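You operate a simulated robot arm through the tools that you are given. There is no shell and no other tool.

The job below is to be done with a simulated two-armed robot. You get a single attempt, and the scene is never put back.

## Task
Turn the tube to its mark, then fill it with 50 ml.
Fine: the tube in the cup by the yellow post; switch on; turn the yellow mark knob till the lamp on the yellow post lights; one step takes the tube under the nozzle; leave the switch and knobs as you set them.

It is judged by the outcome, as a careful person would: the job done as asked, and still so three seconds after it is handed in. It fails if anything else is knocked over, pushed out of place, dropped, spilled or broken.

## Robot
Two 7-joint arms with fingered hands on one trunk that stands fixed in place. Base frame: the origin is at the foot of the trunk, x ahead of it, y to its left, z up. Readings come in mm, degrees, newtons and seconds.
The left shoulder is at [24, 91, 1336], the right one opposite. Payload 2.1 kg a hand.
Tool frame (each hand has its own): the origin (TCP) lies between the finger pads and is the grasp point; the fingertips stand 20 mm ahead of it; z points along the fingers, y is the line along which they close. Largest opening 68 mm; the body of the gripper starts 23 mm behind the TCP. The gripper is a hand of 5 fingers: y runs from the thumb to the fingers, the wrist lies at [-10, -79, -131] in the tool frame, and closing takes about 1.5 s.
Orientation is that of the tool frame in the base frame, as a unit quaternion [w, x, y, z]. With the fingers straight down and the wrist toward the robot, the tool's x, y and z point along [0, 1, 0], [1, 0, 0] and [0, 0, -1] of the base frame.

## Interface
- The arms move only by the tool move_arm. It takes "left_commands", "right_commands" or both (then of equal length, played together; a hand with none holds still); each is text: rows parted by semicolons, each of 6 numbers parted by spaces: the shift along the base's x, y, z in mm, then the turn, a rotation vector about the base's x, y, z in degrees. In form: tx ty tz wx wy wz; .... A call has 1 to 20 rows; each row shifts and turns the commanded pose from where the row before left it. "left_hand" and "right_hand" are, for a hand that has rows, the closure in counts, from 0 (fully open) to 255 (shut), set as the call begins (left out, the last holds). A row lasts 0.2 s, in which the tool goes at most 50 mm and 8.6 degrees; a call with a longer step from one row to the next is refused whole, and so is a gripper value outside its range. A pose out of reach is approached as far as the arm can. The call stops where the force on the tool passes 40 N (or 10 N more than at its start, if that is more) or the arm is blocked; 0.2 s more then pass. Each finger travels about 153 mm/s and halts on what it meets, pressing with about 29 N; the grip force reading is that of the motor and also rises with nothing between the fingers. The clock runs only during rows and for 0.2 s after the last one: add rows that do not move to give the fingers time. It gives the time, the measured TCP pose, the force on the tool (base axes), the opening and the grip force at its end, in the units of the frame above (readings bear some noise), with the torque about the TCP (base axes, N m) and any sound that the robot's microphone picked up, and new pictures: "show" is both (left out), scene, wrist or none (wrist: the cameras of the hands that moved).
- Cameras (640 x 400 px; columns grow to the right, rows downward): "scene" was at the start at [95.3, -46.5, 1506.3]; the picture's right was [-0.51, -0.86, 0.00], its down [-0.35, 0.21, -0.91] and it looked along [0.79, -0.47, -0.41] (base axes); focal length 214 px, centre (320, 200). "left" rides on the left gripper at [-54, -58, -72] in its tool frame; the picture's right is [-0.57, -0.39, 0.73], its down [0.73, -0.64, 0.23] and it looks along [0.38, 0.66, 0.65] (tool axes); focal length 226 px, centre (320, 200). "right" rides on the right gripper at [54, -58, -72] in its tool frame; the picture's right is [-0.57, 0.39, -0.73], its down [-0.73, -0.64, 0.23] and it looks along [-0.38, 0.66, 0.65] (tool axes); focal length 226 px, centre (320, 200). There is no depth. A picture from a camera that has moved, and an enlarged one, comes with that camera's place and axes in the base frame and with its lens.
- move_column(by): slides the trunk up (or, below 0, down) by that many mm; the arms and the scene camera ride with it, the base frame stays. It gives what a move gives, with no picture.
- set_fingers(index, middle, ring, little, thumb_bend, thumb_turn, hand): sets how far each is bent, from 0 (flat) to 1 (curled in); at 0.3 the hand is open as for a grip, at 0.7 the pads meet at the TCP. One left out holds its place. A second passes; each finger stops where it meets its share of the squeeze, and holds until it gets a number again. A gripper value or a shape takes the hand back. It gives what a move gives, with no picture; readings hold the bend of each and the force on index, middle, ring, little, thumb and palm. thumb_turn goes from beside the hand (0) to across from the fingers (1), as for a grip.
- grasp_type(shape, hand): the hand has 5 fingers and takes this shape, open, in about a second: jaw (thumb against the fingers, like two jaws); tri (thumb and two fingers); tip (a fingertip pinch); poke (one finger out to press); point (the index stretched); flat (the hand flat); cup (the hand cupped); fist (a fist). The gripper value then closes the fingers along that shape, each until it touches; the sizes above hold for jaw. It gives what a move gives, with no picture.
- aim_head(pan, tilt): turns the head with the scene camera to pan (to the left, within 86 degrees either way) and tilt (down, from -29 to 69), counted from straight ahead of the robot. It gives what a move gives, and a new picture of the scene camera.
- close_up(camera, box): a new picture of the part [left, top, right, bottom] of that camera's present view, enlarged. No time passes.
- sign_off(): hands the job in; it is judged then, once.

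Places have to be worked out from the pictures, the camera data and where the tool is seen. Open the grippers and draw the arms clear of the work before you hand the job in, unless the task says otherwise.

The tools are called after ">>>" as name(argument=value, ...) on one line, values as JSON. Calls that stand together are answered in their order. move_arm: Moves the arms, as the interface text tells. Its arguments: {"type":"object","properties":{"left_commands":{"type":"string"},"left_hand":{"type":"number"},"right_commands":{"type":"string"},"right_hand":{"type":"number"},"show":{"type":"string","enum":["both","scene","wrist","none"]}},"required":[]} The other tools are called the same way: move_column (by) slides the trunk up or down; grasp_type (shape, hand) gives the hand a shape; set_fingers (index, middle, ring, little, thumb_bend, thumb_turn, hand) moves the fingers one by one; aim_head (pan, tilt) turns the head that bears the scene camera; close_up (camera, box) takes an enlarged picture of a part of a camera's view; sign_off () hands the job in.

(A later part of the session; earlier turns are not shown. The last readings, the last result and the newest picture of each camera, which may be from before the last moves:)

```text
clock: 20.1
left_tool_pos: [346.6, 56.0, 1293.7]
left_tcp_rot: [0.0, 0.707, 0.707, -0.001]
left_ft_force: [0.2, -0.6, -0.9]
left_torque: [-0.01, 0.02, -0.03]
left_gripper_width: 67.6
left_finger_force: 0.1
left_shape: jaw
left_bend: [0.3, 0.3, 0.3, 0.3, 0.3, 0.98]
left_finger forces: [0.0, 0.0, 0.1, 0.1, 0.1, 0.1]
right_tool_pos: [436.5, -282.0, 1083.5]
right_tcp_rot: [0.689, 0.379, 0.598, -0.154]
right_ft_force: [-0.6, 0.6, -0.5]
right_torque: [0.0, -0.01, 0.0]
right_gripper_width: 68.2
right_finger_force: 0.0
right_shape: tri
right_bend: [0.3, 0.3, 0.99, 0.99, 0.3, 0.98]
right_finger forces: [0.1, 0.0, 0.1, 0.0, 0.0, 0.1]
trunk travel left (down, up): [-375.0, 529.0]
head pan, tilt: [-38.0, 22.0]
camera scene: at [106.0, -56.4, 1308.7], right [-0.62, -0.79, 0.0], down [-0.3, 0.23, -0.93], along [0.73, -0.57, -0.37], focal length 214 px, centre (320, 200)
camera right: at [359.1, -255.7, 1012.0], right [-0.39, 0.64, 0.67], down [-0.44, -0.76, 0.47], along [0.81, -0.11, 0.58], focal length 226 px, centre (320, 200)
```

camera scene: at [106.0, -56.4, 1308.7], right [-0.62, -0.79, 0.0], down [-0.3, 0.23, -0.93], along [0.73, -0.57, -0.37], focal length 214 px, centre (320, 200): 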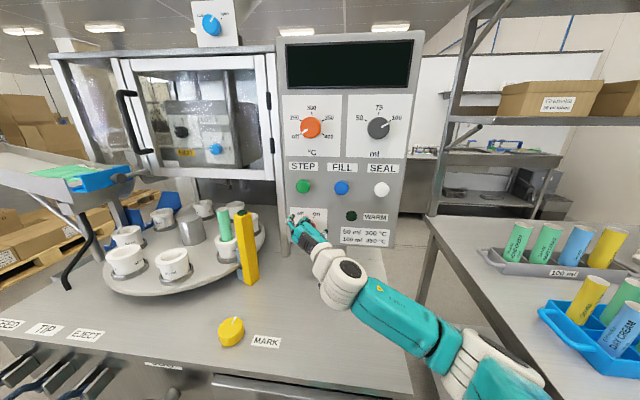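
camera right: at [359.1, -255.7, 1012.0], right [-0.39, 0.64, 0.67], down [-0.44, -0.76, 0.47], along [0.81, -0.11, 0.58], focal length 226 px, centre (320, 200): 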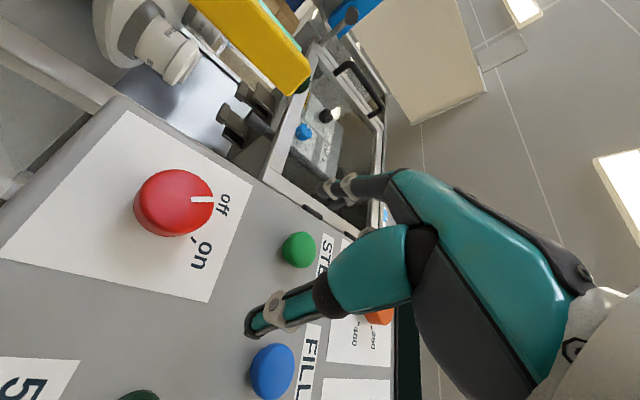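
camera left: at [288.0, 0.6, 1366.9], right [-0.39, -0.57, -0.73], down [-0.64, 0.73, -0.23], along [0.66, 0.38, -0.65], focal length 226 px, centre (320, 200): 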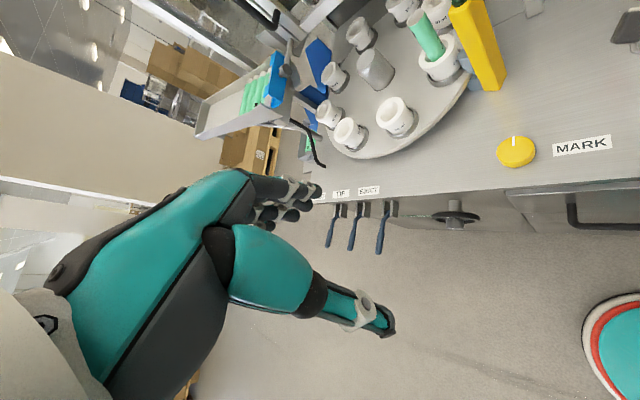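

Now the roll is about -70° with the wrist on the shoulder side. I lower the trunk 40 mm for reach margin, then bring the hand in front of the switch.

>>> move_column(by=-40)

>>> move_arm(right_commands="9.75 -5.1 -2.4 0 0 0;9.75 -5.1 -2.4 0 0 0;9.75 -5.1 -2.4 0 0 0;9.75 -5.1 -2.4 0 0 0;0 0 0 0 0 0", show="both")

>>> close_up(camera="right", box=[100, 130, 420, 360])

>>> close_up(camera="scene", box=[270, 190, 350, 290])

```text
clock: 20.9
left_tool_pos: [349.0, 55.0, 1252.7]
left_tcp_rot: [0.0, 0.707, 0.707, 0.0]
left_ft_force: [-0.6, -0.3, 0.3]
left_torque: [0.0, 0.03, -0.04]
left_gripper_width: 67.5
left_finger_force: 0.1
left_shape: jaw
left_bend: [0.3, 0.3, 0.3, 0.3, 0.3, 0.98]
left_finger forces: [0.1, 0.0, 0.0, 0.0, 0.0, 0.0]
right_tool_pos: [435.7, -282.7, 1042.9]
right_tcp_rot: [0.689, 0.38, 0.598, -0.154]
right_ft_force: [0.0, 0.1, 0.3]
right_torque: [0.03, 0.04, 0.03]
right_gripper_width: 67.9
right_finger_force: 0.1
right_shape: tri
right_bend: [0.3, 0.3, 0.99, 0.99, 0.3, 0.98]
right_finger forces: [0.1, 0.0, 0.1, 0.1, 0.0, 0.0]
trunk travel left (down, up): [-335.0, 569.0]
head pan, tilt: [-38.0, 22.0]
```

```text
clock: 22.1
left_tool_pos: [345.5, 54.7, 1253.0]
left_tcp_rot: [0.0, 0.707, 0.707, 0.0]
left_ft_force: [0.8, 0.2, -0.2]
left_torque: [-0.01, -0.01, 0.02]
left_gripper_width: 67.5
left_finger_force: 0.0
left_shape: jaw
left_bend: [0.3, 0.3, 0.3, 0.3, 0.3, 0.98]
left_finger forces: [0.1, 0.0, 0.0, 0.0, 0.1, 0.0]
right_tool_pos: [476.6, -301.9, 1033.3]
right_tcp_rot: [0.69, 0.38, 0.597, -0.154]
right_ft_force: [-0.1, -0.3, 0.7]
right_torque: [0.04, 0.0, 0.01]
right_gripper_width: 68.0
right_finger_force: 0.0
right_shape: tri
right_bend: [0.3, 0.3, 0.99, 0.99, 0.3, 0.98]
right_finger forces: [0.0, 0.1, 0.0, 0.0, 0.1, 0.0]
trunk travel left (down, up): [-335.0, 569.0]
head pan, tilt: [-38.0, 22.0]
camera scene: at [111.5, -56.4, 1268.4], right [-0.62, -0.79, 0.0], down [-0.3, 0.23, -0.93], along [0.73, -0.57, -0.37], focal length 214 px, centre (320, 200)
camera right: at [398.7, -275.7, 962.5], right [-0.39, 0.64, 0.67], down [-0.44, -0.76, 0.47], along [0.81, -0.11, 0.58], focal length 226 px, centre (320, 200)
```

scene: 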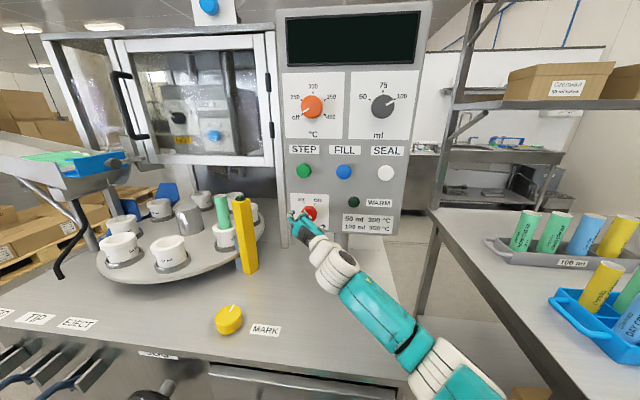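
right: 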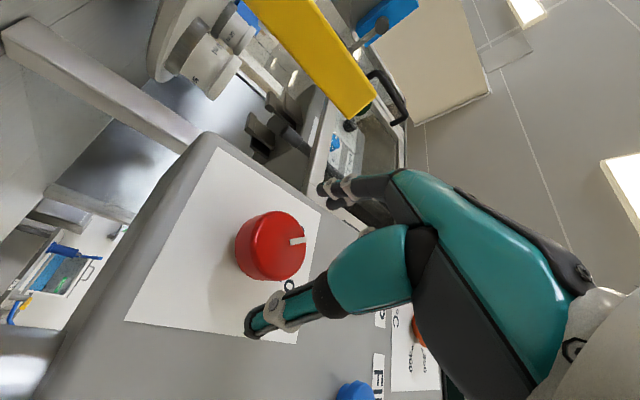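

```text
1.74 times, centred on (260, 245) of right
camera zoom: at [398.7, -275.7, 962.5], right [-0.39, 0.64, 0.67], down [-0.44, -0.76, 0.47], along [0.81, -0.11, 0.58], focal length 393 px, centre (424, 122)
```

zoom: 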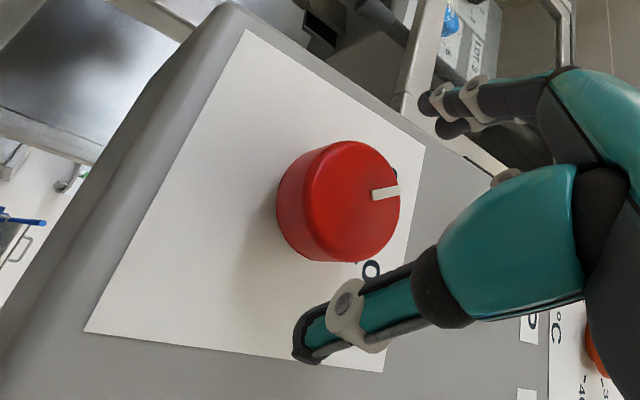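

```text
4.00 times, centred on (310, 240) of scene
camera zoom: at [111.5, -56.4, 1268.4], right [-0.62, -0.79, 0.0], down [-0.3, 0.23, -0.93], along [0.73, -0.57, -0.37], focal length 858 px, centre (360, 40)
```

zoom: 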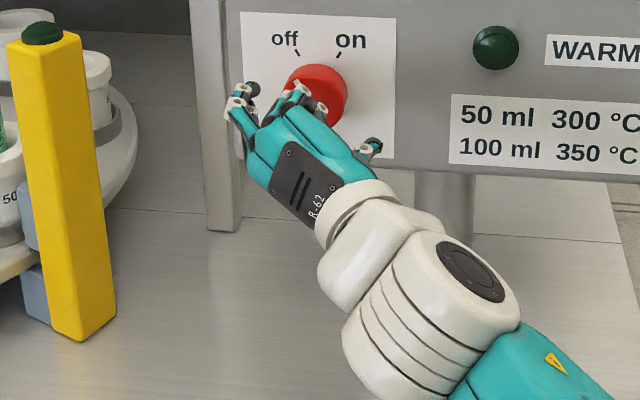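

Comparing both rolls, the switch axis comes out at along-panel -126 mm, z≈1034.5, with its face at about 37–44 mm ahead. I centre and advance 32 mm, watching for contact.

>>> move_arm(right_commands="4.96 -4.24 0.24 0 0 0;4.96 -4.24 0.24 0 0 0;4.96 -4.24 0.24 0 0 0;4.96 -4.24 0.24 0 0 0;4.96 -4.24 0.24 0 0 0;0 0 0 0 0 0", show="both")

>>> close_up(camera="right", box=[100, 130, 420, 360])

>>> close_up(camera="scene", box=[270, 180, 350, 280])

```text
clock: 23.5
left_tool_pos: [347.6, 55.5, 1254.0]
left_tcp_rot: [0.0, 0.707, 0.707, 0.0]
left_ft_force: [0.1, -0.1, 0.8]
left_torque: [0.02, 0.02, 0.01]
left_gripper_width: 67.5
left_finger_force: 0.0
left_shape: jaw
left_bend: [0.3, 0.3, 0.3, 0.3, 0.3, 0.98]
left_finger forces: [0.1, 0.1, 0.0, 0.0, 0.1, 0.0]
right_tool_pos: [501.2, -323.4, 1034.7]
right_tcp_rot: [0.69, 0.38, 0.597, -0.154]
right_ft_force: [-0.7, -0.2, -0.1]
right_torque: [-0.05, 0.0, -0.02]
right_gripper_width: 67.7
right_finger_force: 0.0
right_shape: tri
right_bend: [0.3, 0.3, 0.99, 0.99, 0.3, 0.98]
right_finger forces: [0.1, 0.0, 0.1, 0.0, 0.0, 0.0]
trunk travel left (down, up): [-335.0, 569.0]
head pan, tilt: [-38.0, 22.0]
camera scene: at [111.5, -56.4, 1268.4], right [-0.62, -0.79, 0.0], down [-0.3, 0.23, -0.93], along [0.73, -0.57, -0.37], focal length 214 px, centre (320, 200)
camera right: at [423.6, -296.9, 963.6], right [-0.39, 0.63, 0.67], down [-0.44, -0.77, 0.47], along [0.81, -0.11, 0.58], focal length 226 px, centre (320, 200)
```

scene: 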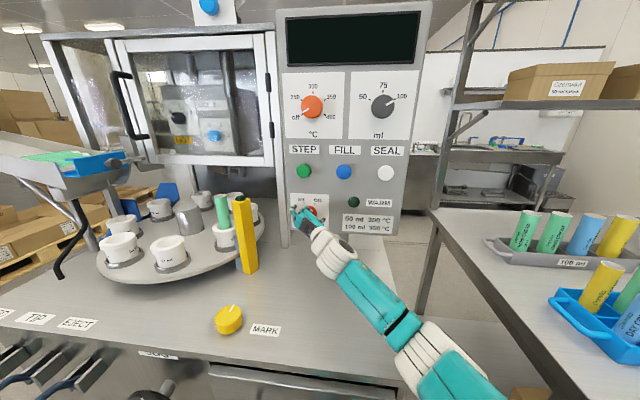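
right: 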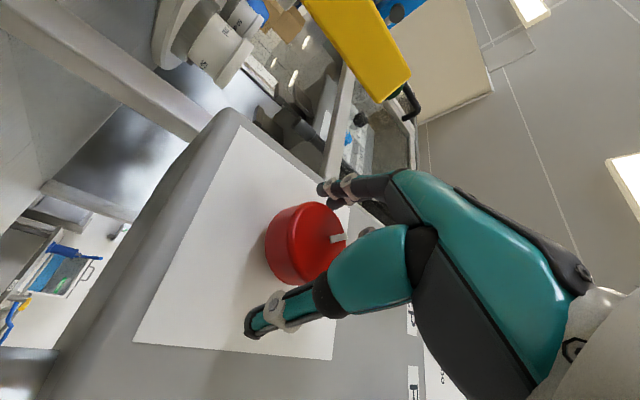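

```text
1.74 times, centred on (260, 245) of right
camera zoom: at [423.6, -296.9, 963.6], right [-0.39, 0.63, 0.67], down [-0.44, -0.77, 0.47], along [0.81, -0.11, 0.58], focal length 393 px, centre (424, 122)
```

zoom: 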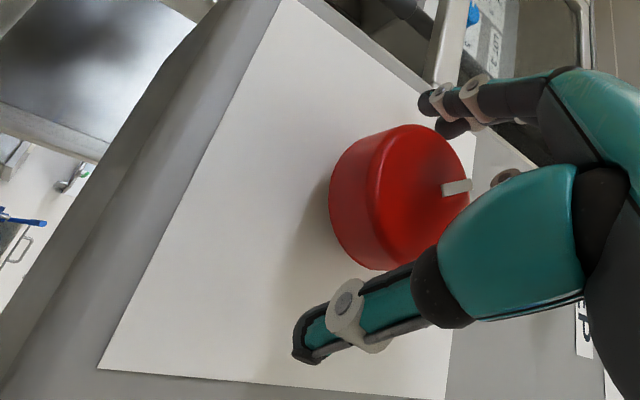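

```text
4.00 times, centred on (310, 230) of scene
camera zoom: at [111.5, -56.4, 1268.4], right [-0.62, -0.79, 0.0], down [-0.3, 0.23, -0.93], along [0.73, -0.57, -0.37], focal length 858 px, centre (360, 80)
```

zoom: 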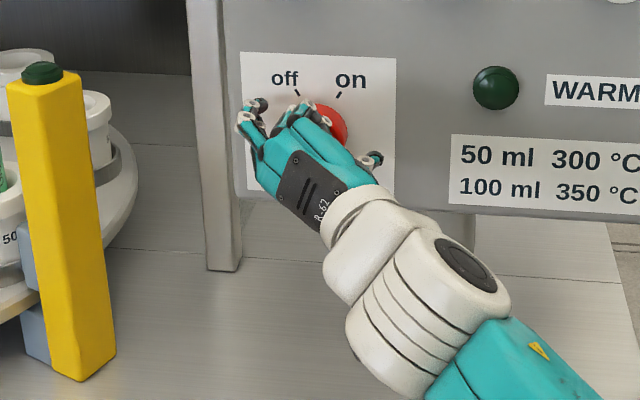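

The fingers straddle the switch without contact, with the face about 3 mm ahead of the TCP. I close the grip on it, holding still.

>>> move_arm(right_commands="0 0 0 0 0 0;0 0 0 0 0 0;0 0 0 0 0 0;0 0 0 0 0 0;0 0 0 0 0 0;0 0 0 0 0 0;0 0 0 0 0 0;0 0 0 0 0 0", right_hand=255, show="both")

>>> close_up(camera="right", box=[100, 130, 420, 360])

>>> close_up(camera="scene", box=[270, 180, 350, 280])

```text
clock: 25.3
left_tool_pos: [346.5, 55.3, 1253.6]
left_tcp_rot: [0.0, 0.707, 0.707, 0.0]
left_ft_force: [0.9, -0.4, -0.3]
left_torque: [0.01, -0.01, -0.02]
left_gripper_width: 67.3
left_finger_force: 0.1
left_shape: jaw
left_bend: [0.3, 0.3, 0.3, 0.3, 0.3, 0.98]
left_finger forces: [0.0, 0.0, 0.1, 0.0, 0.0, 0.0]
right_tool_pos: [500.9, -323.6, 1033.4]
right_tcp_rot: [0.689, 0.38, 0.597, -0.154]
right_ft_force: [-0.2, 1.4, -0.1]
right_torque: [0.04, 0.0, 0.05]
right_gripper_width: 31.9
right_finger_force: 29.1
right_shape: tri
right_bend: [0.74, 0.46, 1.0, 1.0, 0.72, 1.0]
right_finger forces: [13.2, 13.1, 0.0, 0.0, 26.0, 0.0]
trunk travel left (down, up): [-335.0, 569.0]
head pan, tilt: [-38.0, 22.0]
camera scene: at [111.5, -56.3, 1268.4], right [-0.62, -0.79, 0.0], down [-0.3, 0.23, -0.93], along [0.73, -0.57, -0.37], focal length 214 px, centre (320, 200)
camera right: at [423.6, -296.8, 963.6], right [-0.39, 0.64, 0.67], down [-0.44, -0.76, 0.47], along [0.81, -0.11, 0.58], focal length 226 px, centre (320, 200)
```

scene: 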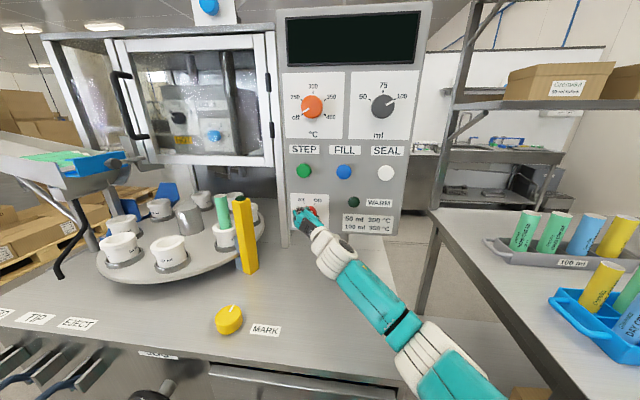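
right: 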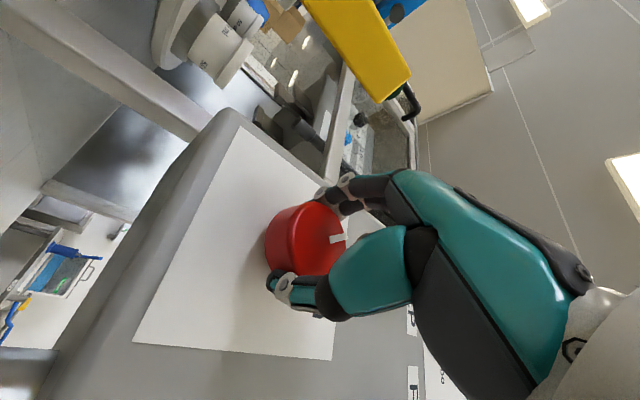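

```text
1.74 times, centred on (260, 245) of right
camera zoom: at [423.6, -296.8, 963.6], right [-0.39, 0.64, 0.67], down [-0.44, -0.76, 0.47], along [0.81, -0.11, 0.58], focal length 393 px, centre (424, 122)
```

zoom: 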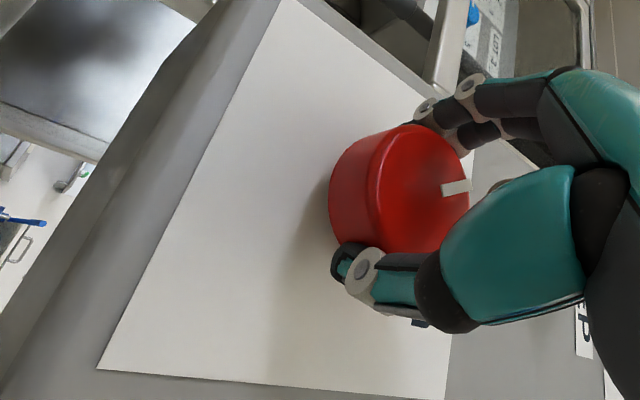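

```text
4.00 times, centred on (310, 230) of scene
camera zoom: at [111.5, -56.3, 1268.4], right [-0.62, -0.79, 0.0], down [-0.3, 0.23, -0.93], along [0.73, -0.57, -0.37], focal length 858 px, centre (360, 80)
```

zoom: 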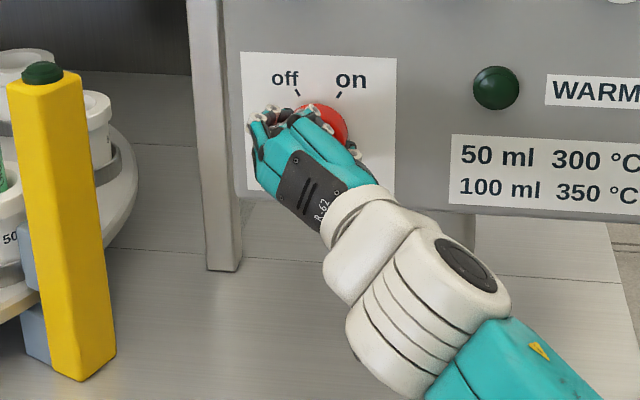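

The switch is gripped (13 N index, 13 N middle, 26 N thumb). I roll clockwise 30° first to check that it turns.

>>> move_arm(right_commands="0 0 0 3.54 -3.54 0;0 0 0 3.54 -3.54 0;0 0 0 3.54 -3.54 0;0 0 0 3.54 -3.54 0;0 0 0 3.54 -3.54 0;0 0 0 3.54 -3.54 0", show="both")

>>> close_up(camera="right", box=[100, 130, 420, 360])

>>> close_up(camera="scene", box=[270, 180, 350, 280])

```text
clock: 26.7
left_tool_pos: [346.4, 56.0, 1252.3]
left_tcp_rot: [0.0, 0.707, 0.707, 0.001]
left_ft_force: [0.5, 0.7, -0.1]
left_torque: [-0.01, 0.0, -0.01]
left_gripper_width: 67.3
left_finger_force: 0.1
left_shape: jaw
left_bend: [0.3, 0.3, 0.3, 0.3, 0.3, 0.98]
left_finger forces: [0.0, 0.0, 0.0, 0.0, 0.0, 0.0]
right_tool_pos: [501.1, -324.0, 1034.0]
right_tcp_rot: [0.706, 0.522, 0.478, 0.03]
right_ft_force: [-0.4, 2.4, -0.8]
right_torque: [-0.02, 0.0, 0.04]
right_gripper_width: 31.5
right_finger_force: 29.0
right_shape: tri
right_bend: [0.74, 0.46, 1.0, 1.0, 0.72, 1.0]
right_finger forces: [13.7, 13.9, 0.0, 0.0, 26.9, 0.0]
trunk travel left (down, up): [-335.0, 569.0]
head pan, tilt: [-38.0, 22.0]
camera scene: at [111.5, -56.1, 1268.5], right [-0.62, -0.79, 0.0], down [-0.3, 0.23, -0.93], along [0.73, -0.57, -0.37], focal length 214 px, centre (320, 200)
camera right: at [452.6, -267.9, 955.0], right [-0.64, 0.38, 0.66], down [-0.53, -0.85, -0.02], along [0.56, -0.36, 0.75], focal length 226 px, centre (320, 200)
```

scene: 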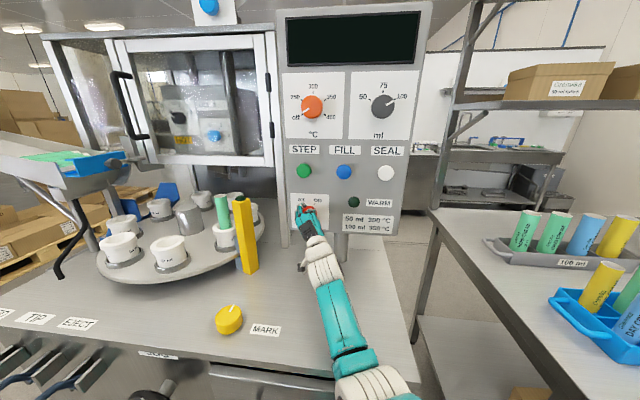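
right: 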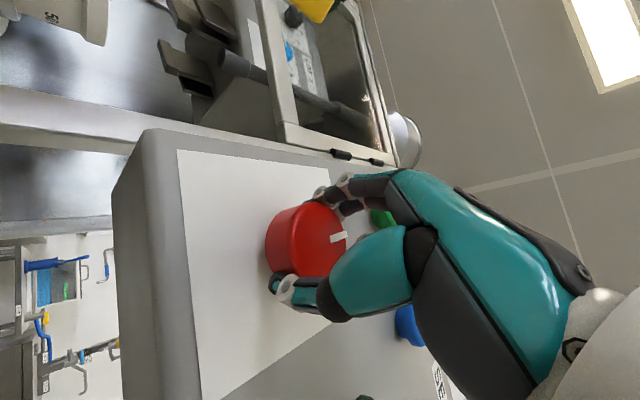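

```text
1.74 times, centred on (260, 245) of right
camera zoom: at [452.6, -267.9, 955.0], right [-0.64, 0.38, 0.66], down [-0.53, -0.85, -0.02], along [0.56, -0.36, 0.75], focal length 393 px, centre (424, 122)
```

zoom: 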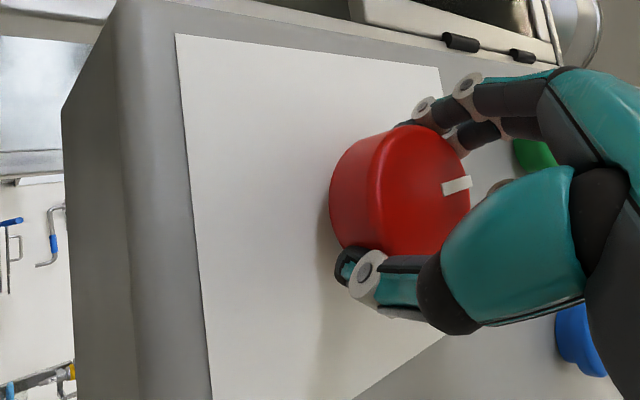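

```text
4.00 times, centred on (310, 230) of scene
camera zoom: at [111.5, -56.1, 1268.5], right [-0.62, -0.79, 0.0], down [-0.3, 0.23, -0.93], along [0.73, -0.57, -0.37], focal length 858 px, centre (360, 80)
```

zoom: 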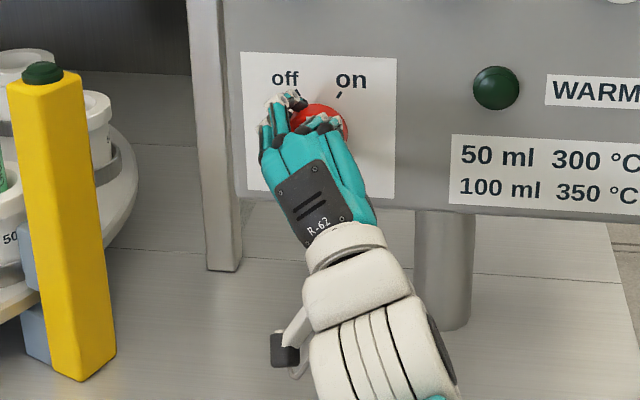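

The knob turns with the hand. I turn the second 30° clockwise to reach "on".

>>> move_arm(right_commands="0 0 0 3.54 -3.54 0;0 0 0 3.54 -3.54 0;0 0 0 3.54 -3.54 0;0 0 0 3.54 -3.54 0;0 0 0 3.54 -3.54 0;0 0 0 3.54 -3.54 0;0 0 0 0 0 0", show="both")

>>> close_up(camera="right", box=[100, 130, 420, 360])

>>> close_up(camera="scene", box=[270, 180, 350, 280])

```text
clock: 28.3
left_tool_pos: [347.7, 54.8, 1252.3]
left_tcp_rot: [0.0, 0.707, 0.707, 0.0]
left_ft_force: [-0.5, 0.9, 0.2]
left_torque: [0.02, 0.0, 0.0]
left_gripper_width: 67.8
left_finger_force: 0.0
left_shape: jaw
left_bend: [0.3, 0.3, 0.3, 0.3, 0.3, 0.98]
left_finger forces: [0.0, 0.0, 0.0, 0.0, 0.0, 0.0]
right_tool_pos: [501.6, -323.1, 1034.1]
right_tcp_rot: [0.674, 0.627, 0.327, 0.213]
right_ft_force: [3.2, 0.7, 3.3]
right_torque: [-0.06, -0.08, 0.0]
right_gripper_width: 31.6
right_finger_force: 28.6
right_shape: tri
right_bend: [0.74, 0.46, 1.0, 1.0, 0.72, 1.0]
right_finger forces: [14.9, 14.4, 0.0, 0.1, 25.7, 0.0]
trunk travel left (down, up): [-335.0, 569.0]
head pan, tilt: [-38.0, 22.0]
camera scene: at [111.6, -56.1, 1268.5], right [-0.62, -0.79, 0.0], down [-0.3, 0.23, -0.93], along [0.73, -0.57, -0.37], focal length 214 px, centre (320, 200)
camera right: at [480.1, -239.9, 967.9], right [-0.86, 0.17, 0.48], down [-0.43, -0.75, -0.5], along [0.28, -0.64, 0.72], focal length 226 px, centre (320, 200)
```

scene: 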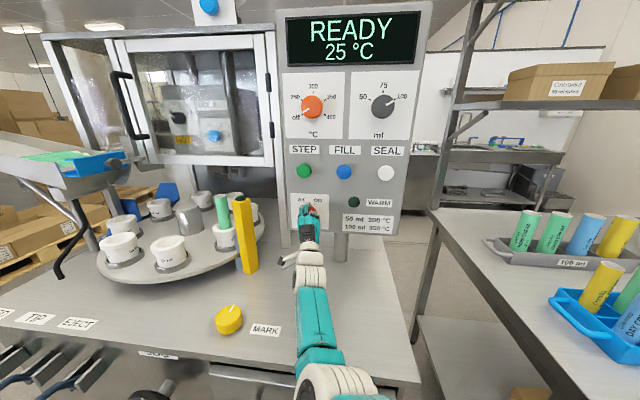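
right: 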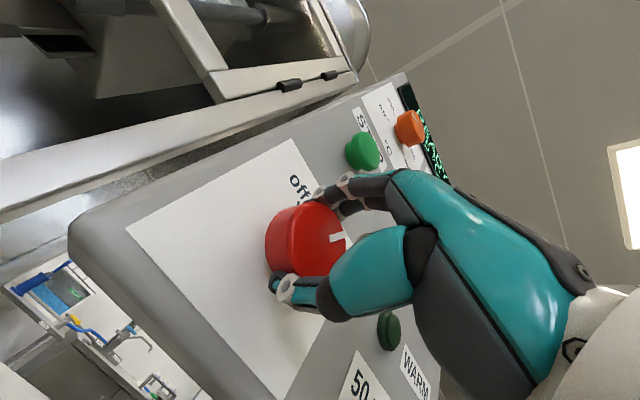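

```text
1.74 times, centred on (260, 245) of right
camera zoom: at [480.1, -239.9, 967.9], right [-0.86, 0.17, 0.48], down [-0.43, -0.75, -0.5], along [0.28, -0.64, 0.72], focal length 393 px, centre (424, 122)
```

zoom: 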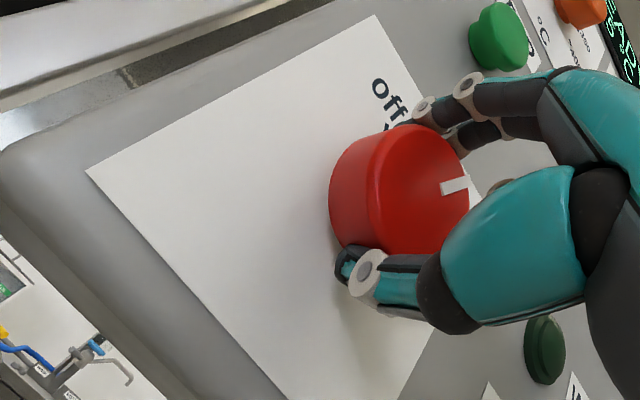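

```text
4.00 times, centred on (310, 230) of scene
camera zoom: at [111.6, -56.1, 1268.5], right [-0.62, -0.79, 0.0], down [-0.3, 0.23, -0.93], along [0.73, -0.57, -0.37], focal length 858 px, centre (360, 80)
```

zoom: 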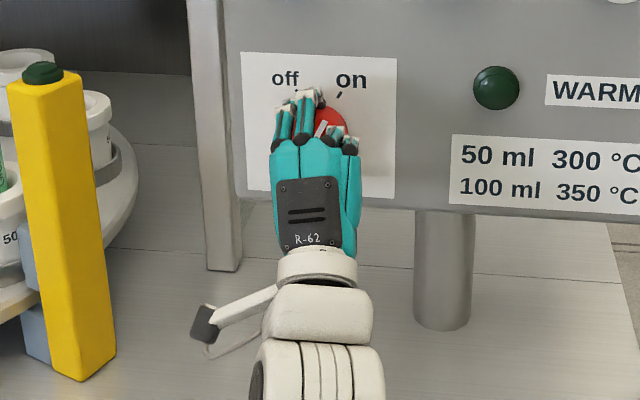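

The display now reads "READY 25 °C", so the switch is on. I release the fingers and then back straight off the panel.

>>> move_arm(right_commands="0 0 0 0 0 0;0 0 0 0 0 0;0 0 0 0 0 0;0 0 0 0 0 0;0 0 0 0 0 0;-10.6 10.6 0 0 0 0;-10.6 10.6 0 0 0 0;-10.6 10.6 0 0 0 0;-10.6 10.6 0 0 0 0;-10.6 10.6 0 0 0 0", right_hand=0, show="both")

>>> close_up(camera="scene", box=[270, 60, 430, 240])

>>> close_up(camera="right", box=[100, 130, 420, 360])

```text
clock: 30.5
left_tool_pos: [348.0, 55.5, 1253.6]
left_tcp_rot: [0.0, 0.707, 0.707, 0.0]
left_ft_force: [-0.5, -1.6, -0.8]
left_torque: [-0.01, -0.01, 0.02]
left_gripper_width: 67.5
left_finger_force: 0.0
left_shape: jaw
left_bend: [0.3, 0.3, 0.3, 0.3, 0.3, 0.98]
left_finger forces: [0.0, 0.1, 0.1, 0.0, 0.0, 0.1]
right_tool_pos: [447.4, -270.2, 1034.5]
right_tcp_rot: [0.674, 0.628, 0.327, 0.212]
right_ft_force: [-0.4, 0.5, -0.4]
right_torque: [-0.03, -0.01, 0.01]
right_gripper_width: 67.8
right_finger_force: 0.1
right_shape: tri
right_bend: [0.3, 0.3, 0.99, 0.99, 0.3, 0.98]
right_finger forces: [0.0, 0.0, 0.0, 0.0, 0.1, 0.1]
trunk travel left (down, up): [-335.0, 569.0]
head pan, tilt: [-38.0, 22.0]
camera scene: at [111.4, -56.3, 1268.4], right [-0.62, -0.79, 0.0], down [-0.3, 0.23, -0.93], along [0.73, -0.57, -0.37], focal length 214 px, centre (320, 200)
camera right: at [427.1, -186.8, 967.6], right [-0.86, 0.17, 0.48], down [-0.43, -0.75, -0.5], along [0.28, -0.64, 0.72], focal length 226 px, centre (320, 200)
```

scene: 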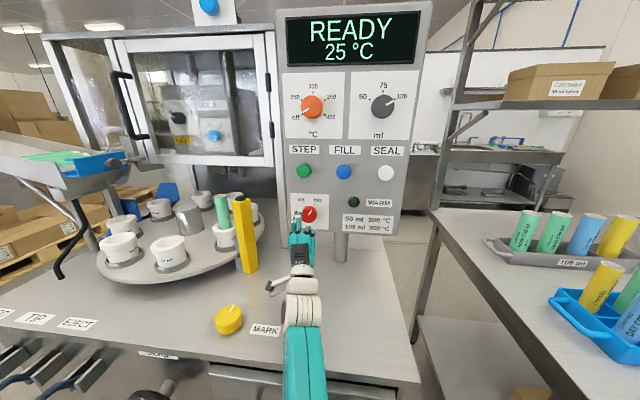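
right: 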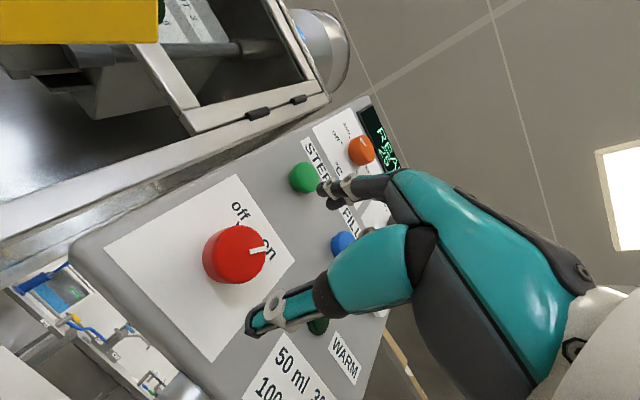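

```text
2.22 times, centred on (350, 150) of scene
camera zoom: at [111.4, -56.3, 1268.4], right [-0.62, -0.79, 0.0], down [-0.3, 0.23, -0.93], along [0.73, -0.57, -0.37], focal length 477 px, centre (253, 311)
```

zoom: 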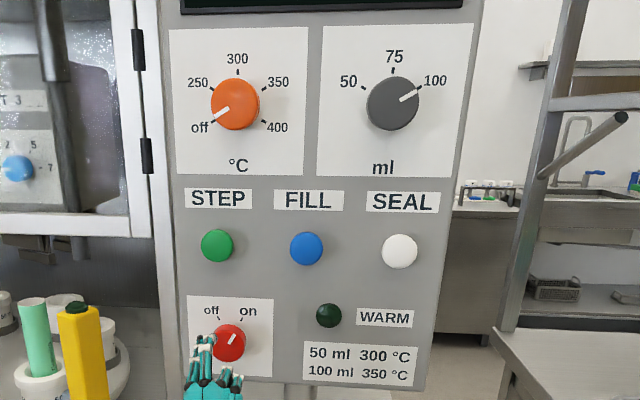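

```text
1.74 times, centred on (260, 245) of right
camera zoom: at [427.1, -186.8, 967.6], right [-0.86, 0.17, 0.48], down [-0.43, -0.75, -0.5], along [0.28, -0.64, 0.72], focal length 393 px, centre (424, 122)
```

zoom: 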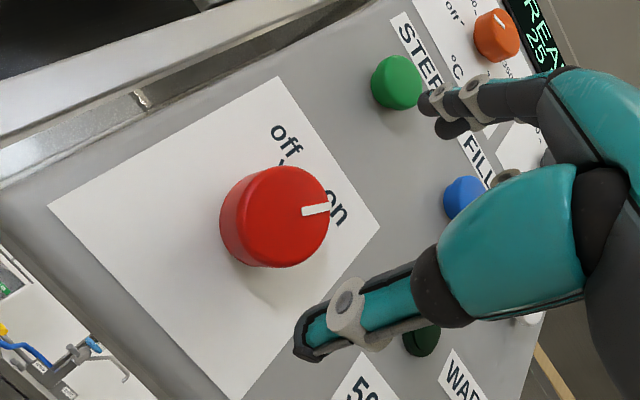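

The switch stands at "on". Next I bring the right hand up before the ml knob (about (397,-435,1281)), rolling to about +56° so I can turn it counter-clockwise 120° to 50.

>>> move_arm(right_commands="-9.1 -12.3 24.6 4.6 -4.6 0;-9.1 -12.3 24.6 4.6 -4.6 0;-9.1 -12.3 24.6 4.6 -4.6 0;-9.1 -12.3 24.6 4.6 -4.6 0;-9.1 -12.3 24.6 4.6 -4.6 0;-9.1 -12.3 24.6 4.6 -4.6 0;-9.1 -12.3 24.6 4.6 -4.6 0;-9.1 -12.3 24.6 4.6 -4.6 0;-9.1 -12.3 24.6 4.6 -4.6 0;-9.1 -12.3 24.6 4.6 -4.6 0;0 0 0 0 0 0", show="both")

>>> close_up(camera="right", box=[100, 130, 420, 360])

>>> close_up(camera="scene", box=[320, 60, 440, 160])

```text
clock: 32.9
left_tool_pos: [346.1, 55.7, 1252.4]
left_tcp_rot: [-0.001, 0.707, 0.707, 0.0]
left_ft_force: [0.4, 0.1, -0.6]
left_torque: [0.02, -0.03, 0.0]
left_gripper_width: 67.6
left_finger_force: 0.0
left_shape: jaw
left_bend: [0.3, 0.3, 0.3, 0.3, 0.3, 0.98]
left_finger forces: [0.0, 0.0, 0.0, 0.0, 0.1, 0.0]
right_tool_pos: [357.5, -392.8, 1280.3]
right_tcp_rot: [0.454, 0.705, -0.06, 0.542]
right_ft_force: [-0.7, -0.5, -0.3]
right_torque: [-0.01, 0.04, -0.03]
right_gripper_width: 67.7
right_finger_force: 0.1
right_shape: tri
right_bend: [0.3, 0.3, 0.99, 0.99, 0.3, 0.98]
right_finger forces: [0.0, 0.1, 0.0, 0.1, 0.0, 0.1]
trunk travel left (down, up): [-335.0, 569.0]
head pan, tilt: [-38.0, 22.0]
camera scene: at [111.4, -56.3, 1268.4], right [-0.62, -0.79, 0.0], down [-0.3, 0.23, -0.93], along [0.73, -0.57, -0.37], focal length 214 px, centre (320, 200)
camera right: at [361.2, -284.4, 1292.6], right [-0.97, 0.06, -0.24], down [0.24, -0.09, -0.97], along [-0.08, -0.99, 0.07], focal length 226 px, centre (320, 200)
```

scene: 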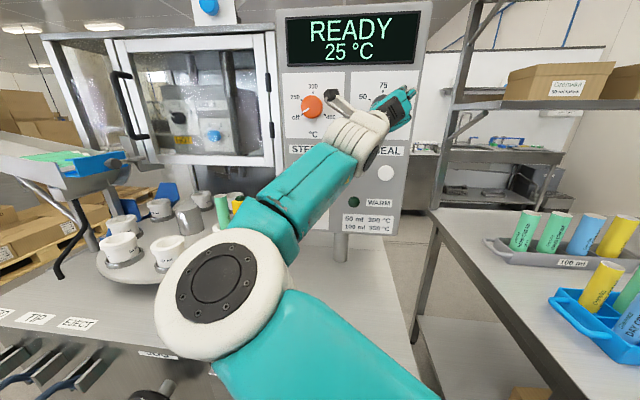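
right: 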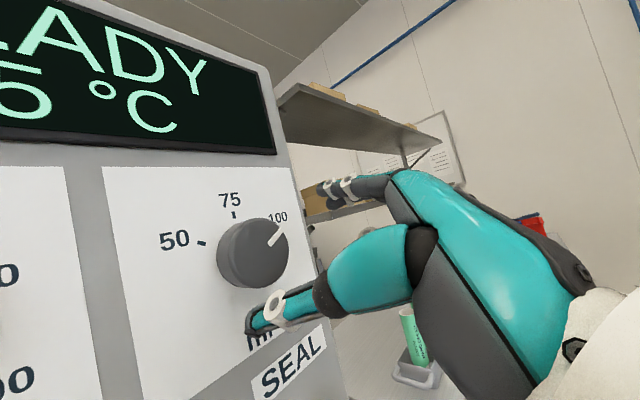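

```text
1.74 times, centred on (260, 245) of right
camera zoom: at [361.2, -284.4, 1292.6], right [-0.97, 0.06, -0.24], down [0.24, -0.09, -0.97], along [-0.08, -0.99, 0.07], focal length 393 px, centre (424, 122)
```

zoom: 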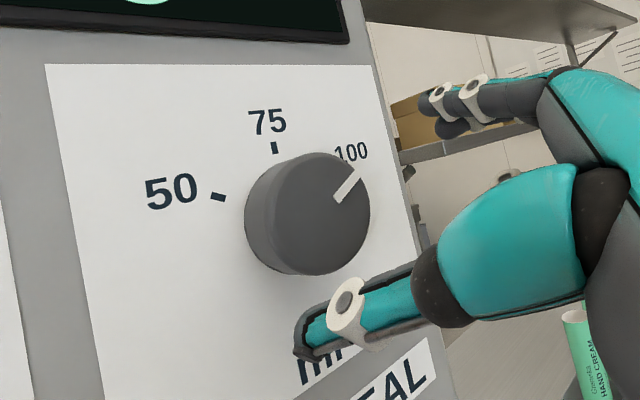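

```text
4.00 times, centred on (380, 110) of scene
camera zoom: at [111.4, -56.3, 1268.4], right [-0.62, -0.79, 0.0], down [-0.3, 0.23, -0.93], along [0.73, -0.57, -0.37], focal length 858 px, centre (80, 560)
```

zoom: 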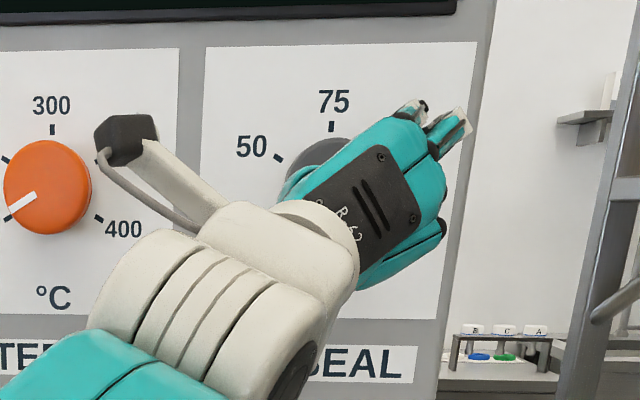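

The ml knob face (about 43 mm across) is straight ahead, within a couple of mm of centre. I advance 49 mm so the fingers straddle it.

>>> move_arm(right_commands="5.7 -5.98 -0.05 0 0 0;5.7 -5.98 -0.05 0 0 0;5.7 -5.98 -0.05 0 0 0;5.7 -5.98 -0.05 0 0 0;5.7 -5.98 -0.05 0 0 0;5.7 -5.98 -0.05 0 0 0;0 0 0 0 0 0", show="both")

>>> close_up(camera="right", box=[100, 130, 420, 360])

>>> close_up(camera="scene", box=[320, 60, 440, 160])

```text
clock: 34.5
left_tool_pos: [346.8, 56.3, 1253.6]
left_tcp_rot: [0.0, 0.707, 0.707, 0.0]
left_ft_force: [0.2, -0.5, 0.2]
left_torque: [-0.04, -0.03, -0.01]
left_gripper_width: 67.7
left_finger_force: 0.1
left_shape: jaw
left_bend: [0.3, 0.3, 0.3, 0.3, 0.3, 0.98]
left_finger forces: [0.1, 0.1, 0.1, 0.1, 0.0, 0.0]
right_tool_pos: [390.6, -431.1, 1280.3]
right_tcp_rot: [0.454, 0.705, -0.061, 0.542]
right_ft_force: [-0.1, -0.3, 0.1]
right_torque: [0.0, -0.03, 0.01]
right_gripper_width: 67.7
right_finger_force: 0.0
right_shape: tri
right_bend: [0.3, 0.3, 0.99, 0.99, 0.3, 0.98]
right_finger forces: [0.0, 0.0, 0.0, 0.1, 0.1, 0.1]
trunk travel left (down, up): [-335.0, 569.0]
head pan, tilt: [-38.0, 22.0]
camera scene: at [111.5, -56.4, 1268.4], right [-0.62, -0.79, 0.0], down [-0.3, 0.23, -0.93], along [0.73, -0.57, -0.37], focal length 214 px, centre (320, 200)
camera right: at [395.3, -321.5, 1291.6], right [-0.97, 0.06, -0.24], down [0.24, -0.09, -0.97], along [-0.08, -0.99, 0.07], focal length 226 px, centre (320, 200)
```

scene: 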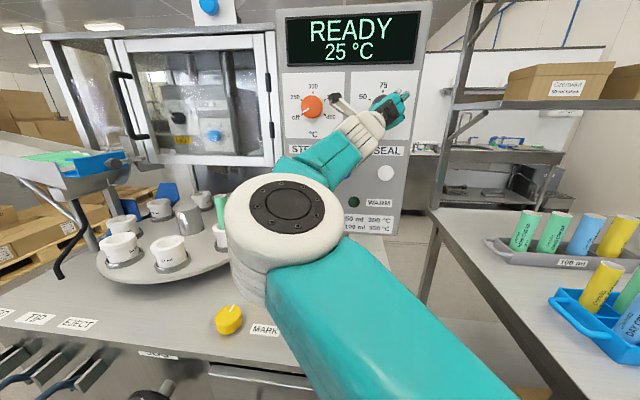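
right: 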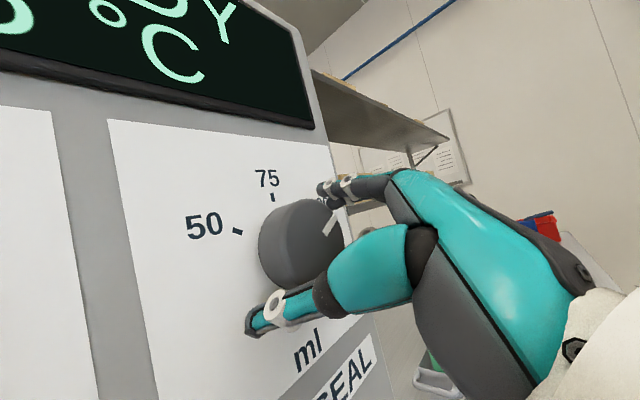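

```text
1.74 times, centred on (260, 245) of right
camera zoom: at [395.3, -321.5, 1291.6], right [-0.97, 0.06, -0.24], down [0.24, -0.09, -0.97], along [-0.08, -0.99, 0.07], focal length 393 px, centre (424, 122)
```

zoom: 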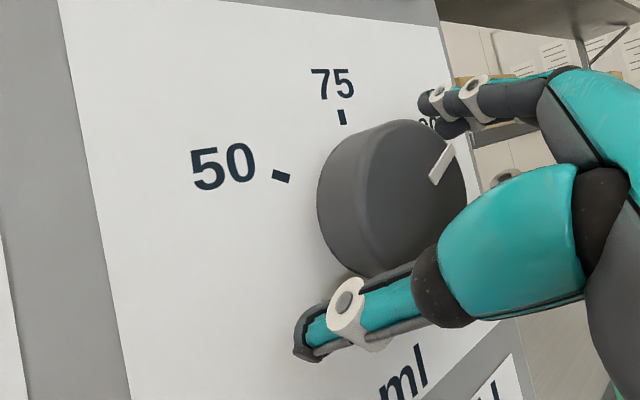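

```text
4.00 times, centred on (380, 110) of scene
camera zoom: at [111.5, -56.4, 1268.4], right [-0.62, -0.79, 0.0], down [-0.3, 0.23, -0.93], along [0.73, -0.57, -0.37], focal length 858 px, centre (80, 560)
```

zoom: 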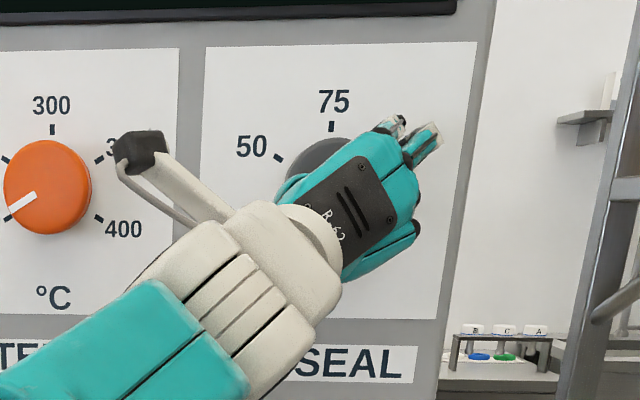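

The fingers straddle the ml knob evenly. I close the grip.

>>> move_arm(right_commands="0 0 0 0 0 0;0 0 0 0 0 0;0 0 0 0 0 0;0 0 0 0 0 0;0 0 0 0 0 0;0 0 0 0 0 0;0 0 0 0 0 0;0 0 0 0 0 0", right_hand=255, show="wrist")

```text
clock: 36.3
left_tool_pos: [347.5, 54.6, 1252.8]
left_tcp_rot: [0.0, 0.707, 0.707, 0.001]
left_ft_force: [-0.2, 0.8, -0.5]
left_torque: [0.02, 0.02, 0.01]
left_gripper_width: 67.5
left_finger_force: 0.1
left_shape: jaw
left_bend: [0.3, 0.3, 0.3, 0.3, 0.3, 0.98]
left_finger forces: [0.1, 0.0, 0.0, 0.0, 0.0, 0.0]
right_tool_pos: [392.6, -429.2, 1280.1]
right_tcp_rot: [0.454, 0.705, -0.062, 0.542]
right_ft_force: [-0.4, -1.1, 0.2]
right_torque: [-0.01, -0.01, -0.01]
right_gripper_width: 35.1
right_finger_force: 29.6
right_shape: tri
right_bend: [0.74, 0.44, 1.0, 1.0, 0.71, 1.0]
right_finger forces: [13.1, 12.9, 0.1, 0.0, 25.9, 0.1]
trunk travel left (down, up): [-335.0, 569.0]
head pan, tilt: [-38.0, 22.0]
camera right: at [395.1, -321.3, 1291.6], right [-0.97, 0.06, -0.24], down [0.24, -0.09, -0.97], along [-0.08, -0.99, 0.07], focal length 226 px, centre (320, 200)
```

right: 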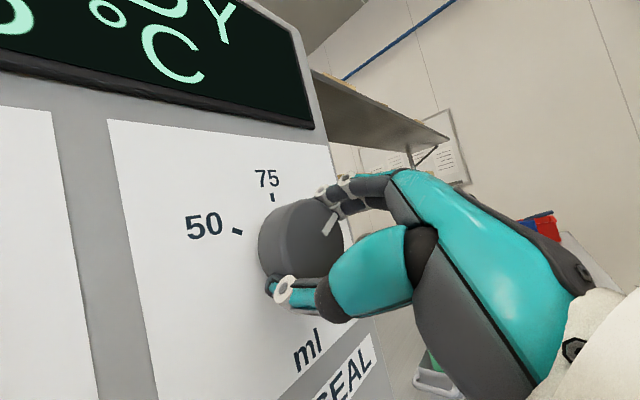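

The grip is firm. I turn counter-clockwise 60° first (to 75) and check.

>>> move_arm(right_commands="0 0 0 -3.54 3.54 0;0 0 0 -3.54 3.54 0;0 0 0 -3.54 3.54 0;0 0 0 -3.54 3.54 0;0 0 0 -3.54 3.54 0;0 0 0 -3.54 3.54 0;0 0 0 -3.54 3.54 0;0 0 0 -3.54 3.54 0;0 0 0 -3.54 3.54 0;0 0 0 -3.54 3.54 0;0 0 0 -3.54 3.54 0;0 0 0 -3.54 3.54 0", show="both")

```text
clock: 38.9
left_tool_pos: [346.4, 56.3, 1253.8]
left_tcp_rot: [0.001, 0.707, 0.707, -0.001]
left_ft_force: [0.1, 0.4, 0.2]
left_torque: [-0.03, -0.02, -0.04]
left_gripper_width: 67.4
left_finger_force: 0.0
left_shape: jaw
left_bend: [0.3, 0.3, 0.3, 0.3, 0.3, 0.98]
left_finger forces: [0.1, 0.0, 0.0, 0.0, 0.1, 0.0]
right_tool_pos: [391.0, -430.1, 1278.7]
right_tcp_rot: [0.664, 0.641, 0.3, 0.242]
right_ft_force: [0.0, 0.5, 0.2]
right_torque: [-0.01, -0.02, -0.04]
right_gripper_width: 34.6
right_finger_force: 28.8
right_shape: tri
right_bend: [0.74, 0.44, 1.0, 1.0, 0.71, 1.0]
right_finger forces: [13.6, 13.5, 0.0, 0.0, 26.6, 0.0]
trunk travel left (down, up): [-335.0, 569.0]
head pan, tilt: [-38.0, 22.0]
camera scene: at [111.5, -56.2, 1268.5], right [-0.62, -0.79, 0.0], down [-0.3, 0.23, -0.93], along [0.73, -0.57, -0.37], focal length 214 px, centre (320, 200)
camera right: at [374.0, -342.3, 1217.0], right [-0.89, 0.14, 0.44], down [-0.39, -0.72, -0.57], along [0.24, -0.68, 0.69], focal length 226 px, centre (320, 200)
```

scene: 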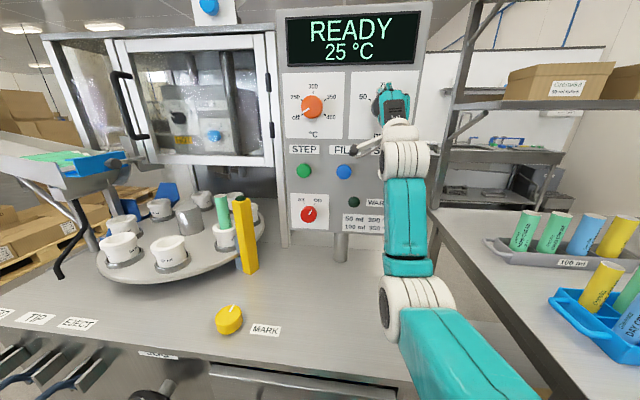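
right: 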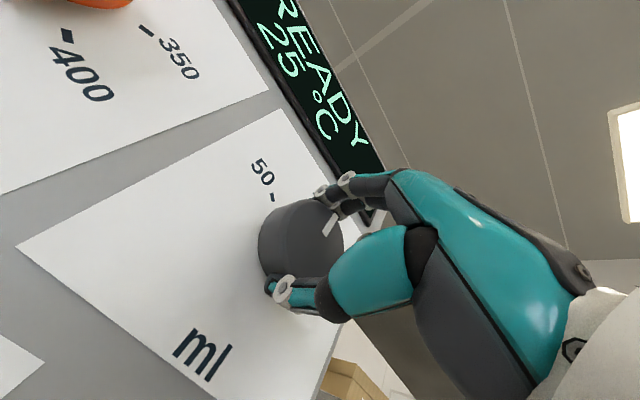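

It turned cleanly to about 75. I turn the remaining 60° counter-clockwise.

>>> move_arm(right_commands="0 0 0 -3.54 3.54 0;0 0 0 -3.54 3.54 0;0 0 0 -3.54 3.54 0;0 0 0 -3.54 3.54 0;0 0 0 -3.54 3.54 0;0 0 0 -3.54 3.54 0;0 0 0 -3.54 3.54 0;0 0 0 -3.54 3.54 0;0 0 0 -3.54 3.54 0;0 0 0 -3.54 3.54 0;0 0 0 -3.54 3.54 0;0 0 0 -3.54 3.54 0;0 0 0 0 0 0", show="both")

>>> close_up(camera="right", box=[160, 130, 420, 330])

>>> close_up(camera="scene", box=[320, 60, 440, 160])

```text
clock: 41.7
left_tool_pos: [346.4, 55.4, 1252.8]
left_tcp_rot: [-0.001, 0.707, 0.707, 0.0]
left_ft_force: [0.0, -0.3, -0.4]
left_torque: [0.0, 0.02, 0.01]
left_gripper_width: 67.5
left_finger_force: 0.1
left_shape: jaw
left_bend: [0.3, 0.3, 0.3, 0.3, 0.3, 0.98]
left_finger forces: [0.1, 0.1, 0.1, 0.1, 0.0, 0.0]
right_tool_pos: [390.1, -429.5, 1279.4]
right_tcp_rot: [0.696, 0.405, 0.58, -0.125]
right_ft_force: [-1.9, 0.9, -1.7]
right_torque: [-0.02, 0.02, 0.03]
right_gripper_width: 34.6
right_finger_force: 28.9
right_shape: tri
right_bend: [0.74, 0.44, 1.0, 1.0, 0.71, 1.0]
right_finger forces: [13.0, 13.2, 0.0, 0.0, 27.5, 0.1]
trunk travel left (down, up): [-335.0, 569.0]
head pan, tilt: [-38.0, 22.0]
camera scene: at [111.2, -56.6, 1268.4], right [-0.62, -0.79, 0.0], down [-0.3, 0.23, -0.93], along [0.73, -0.57, -0.37], focal length 214 px, centre (320, 200)
camera right: at [317.9, -398.5, 1205.8], right [-0.43, 0.59, 0.68], down [-0.47, -0.79, 0.4], along [0.77, -0.14, 0.62], focal length 226 px, centre (320, 200)
```

scene: 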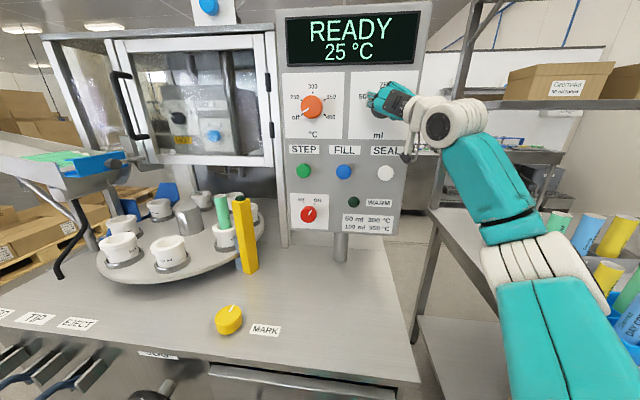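
right: 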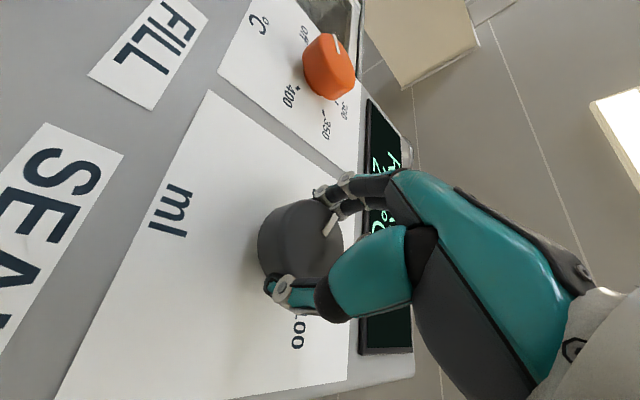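

```text
2.00 times, centred on (290, 230) of right
camera zoom: at [317.9, -398.5, 1205.8], right [-0.43, 0.59, 0.68], down [-0.47, -0.79, 0.4], along [0.77, -0.14, 0.62], focal length 452 px, centre (380, 140)
```

zoom: 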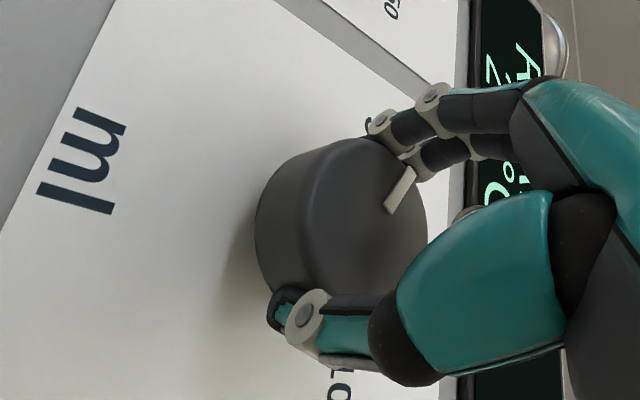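

```text
4.00 times, centred on (380, 110) of scene
camera zoom: at [111.2, -56.6, 1268.4], right [-0.62, -0.79, 0.0], down [-0.3, 0.23, -0.93], along [0.73, -0.57, -0.37], focal length 858 px, centre (80, 560)
```

zoom: 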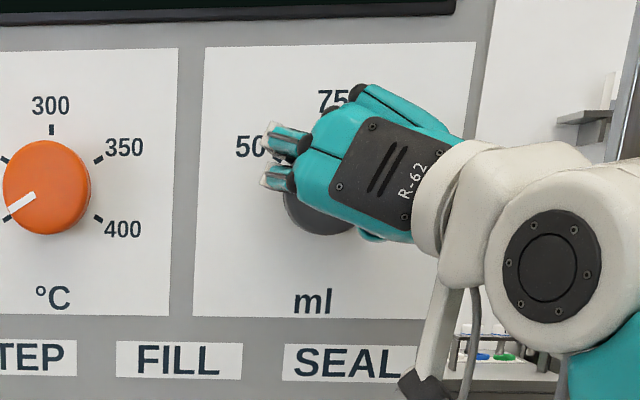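

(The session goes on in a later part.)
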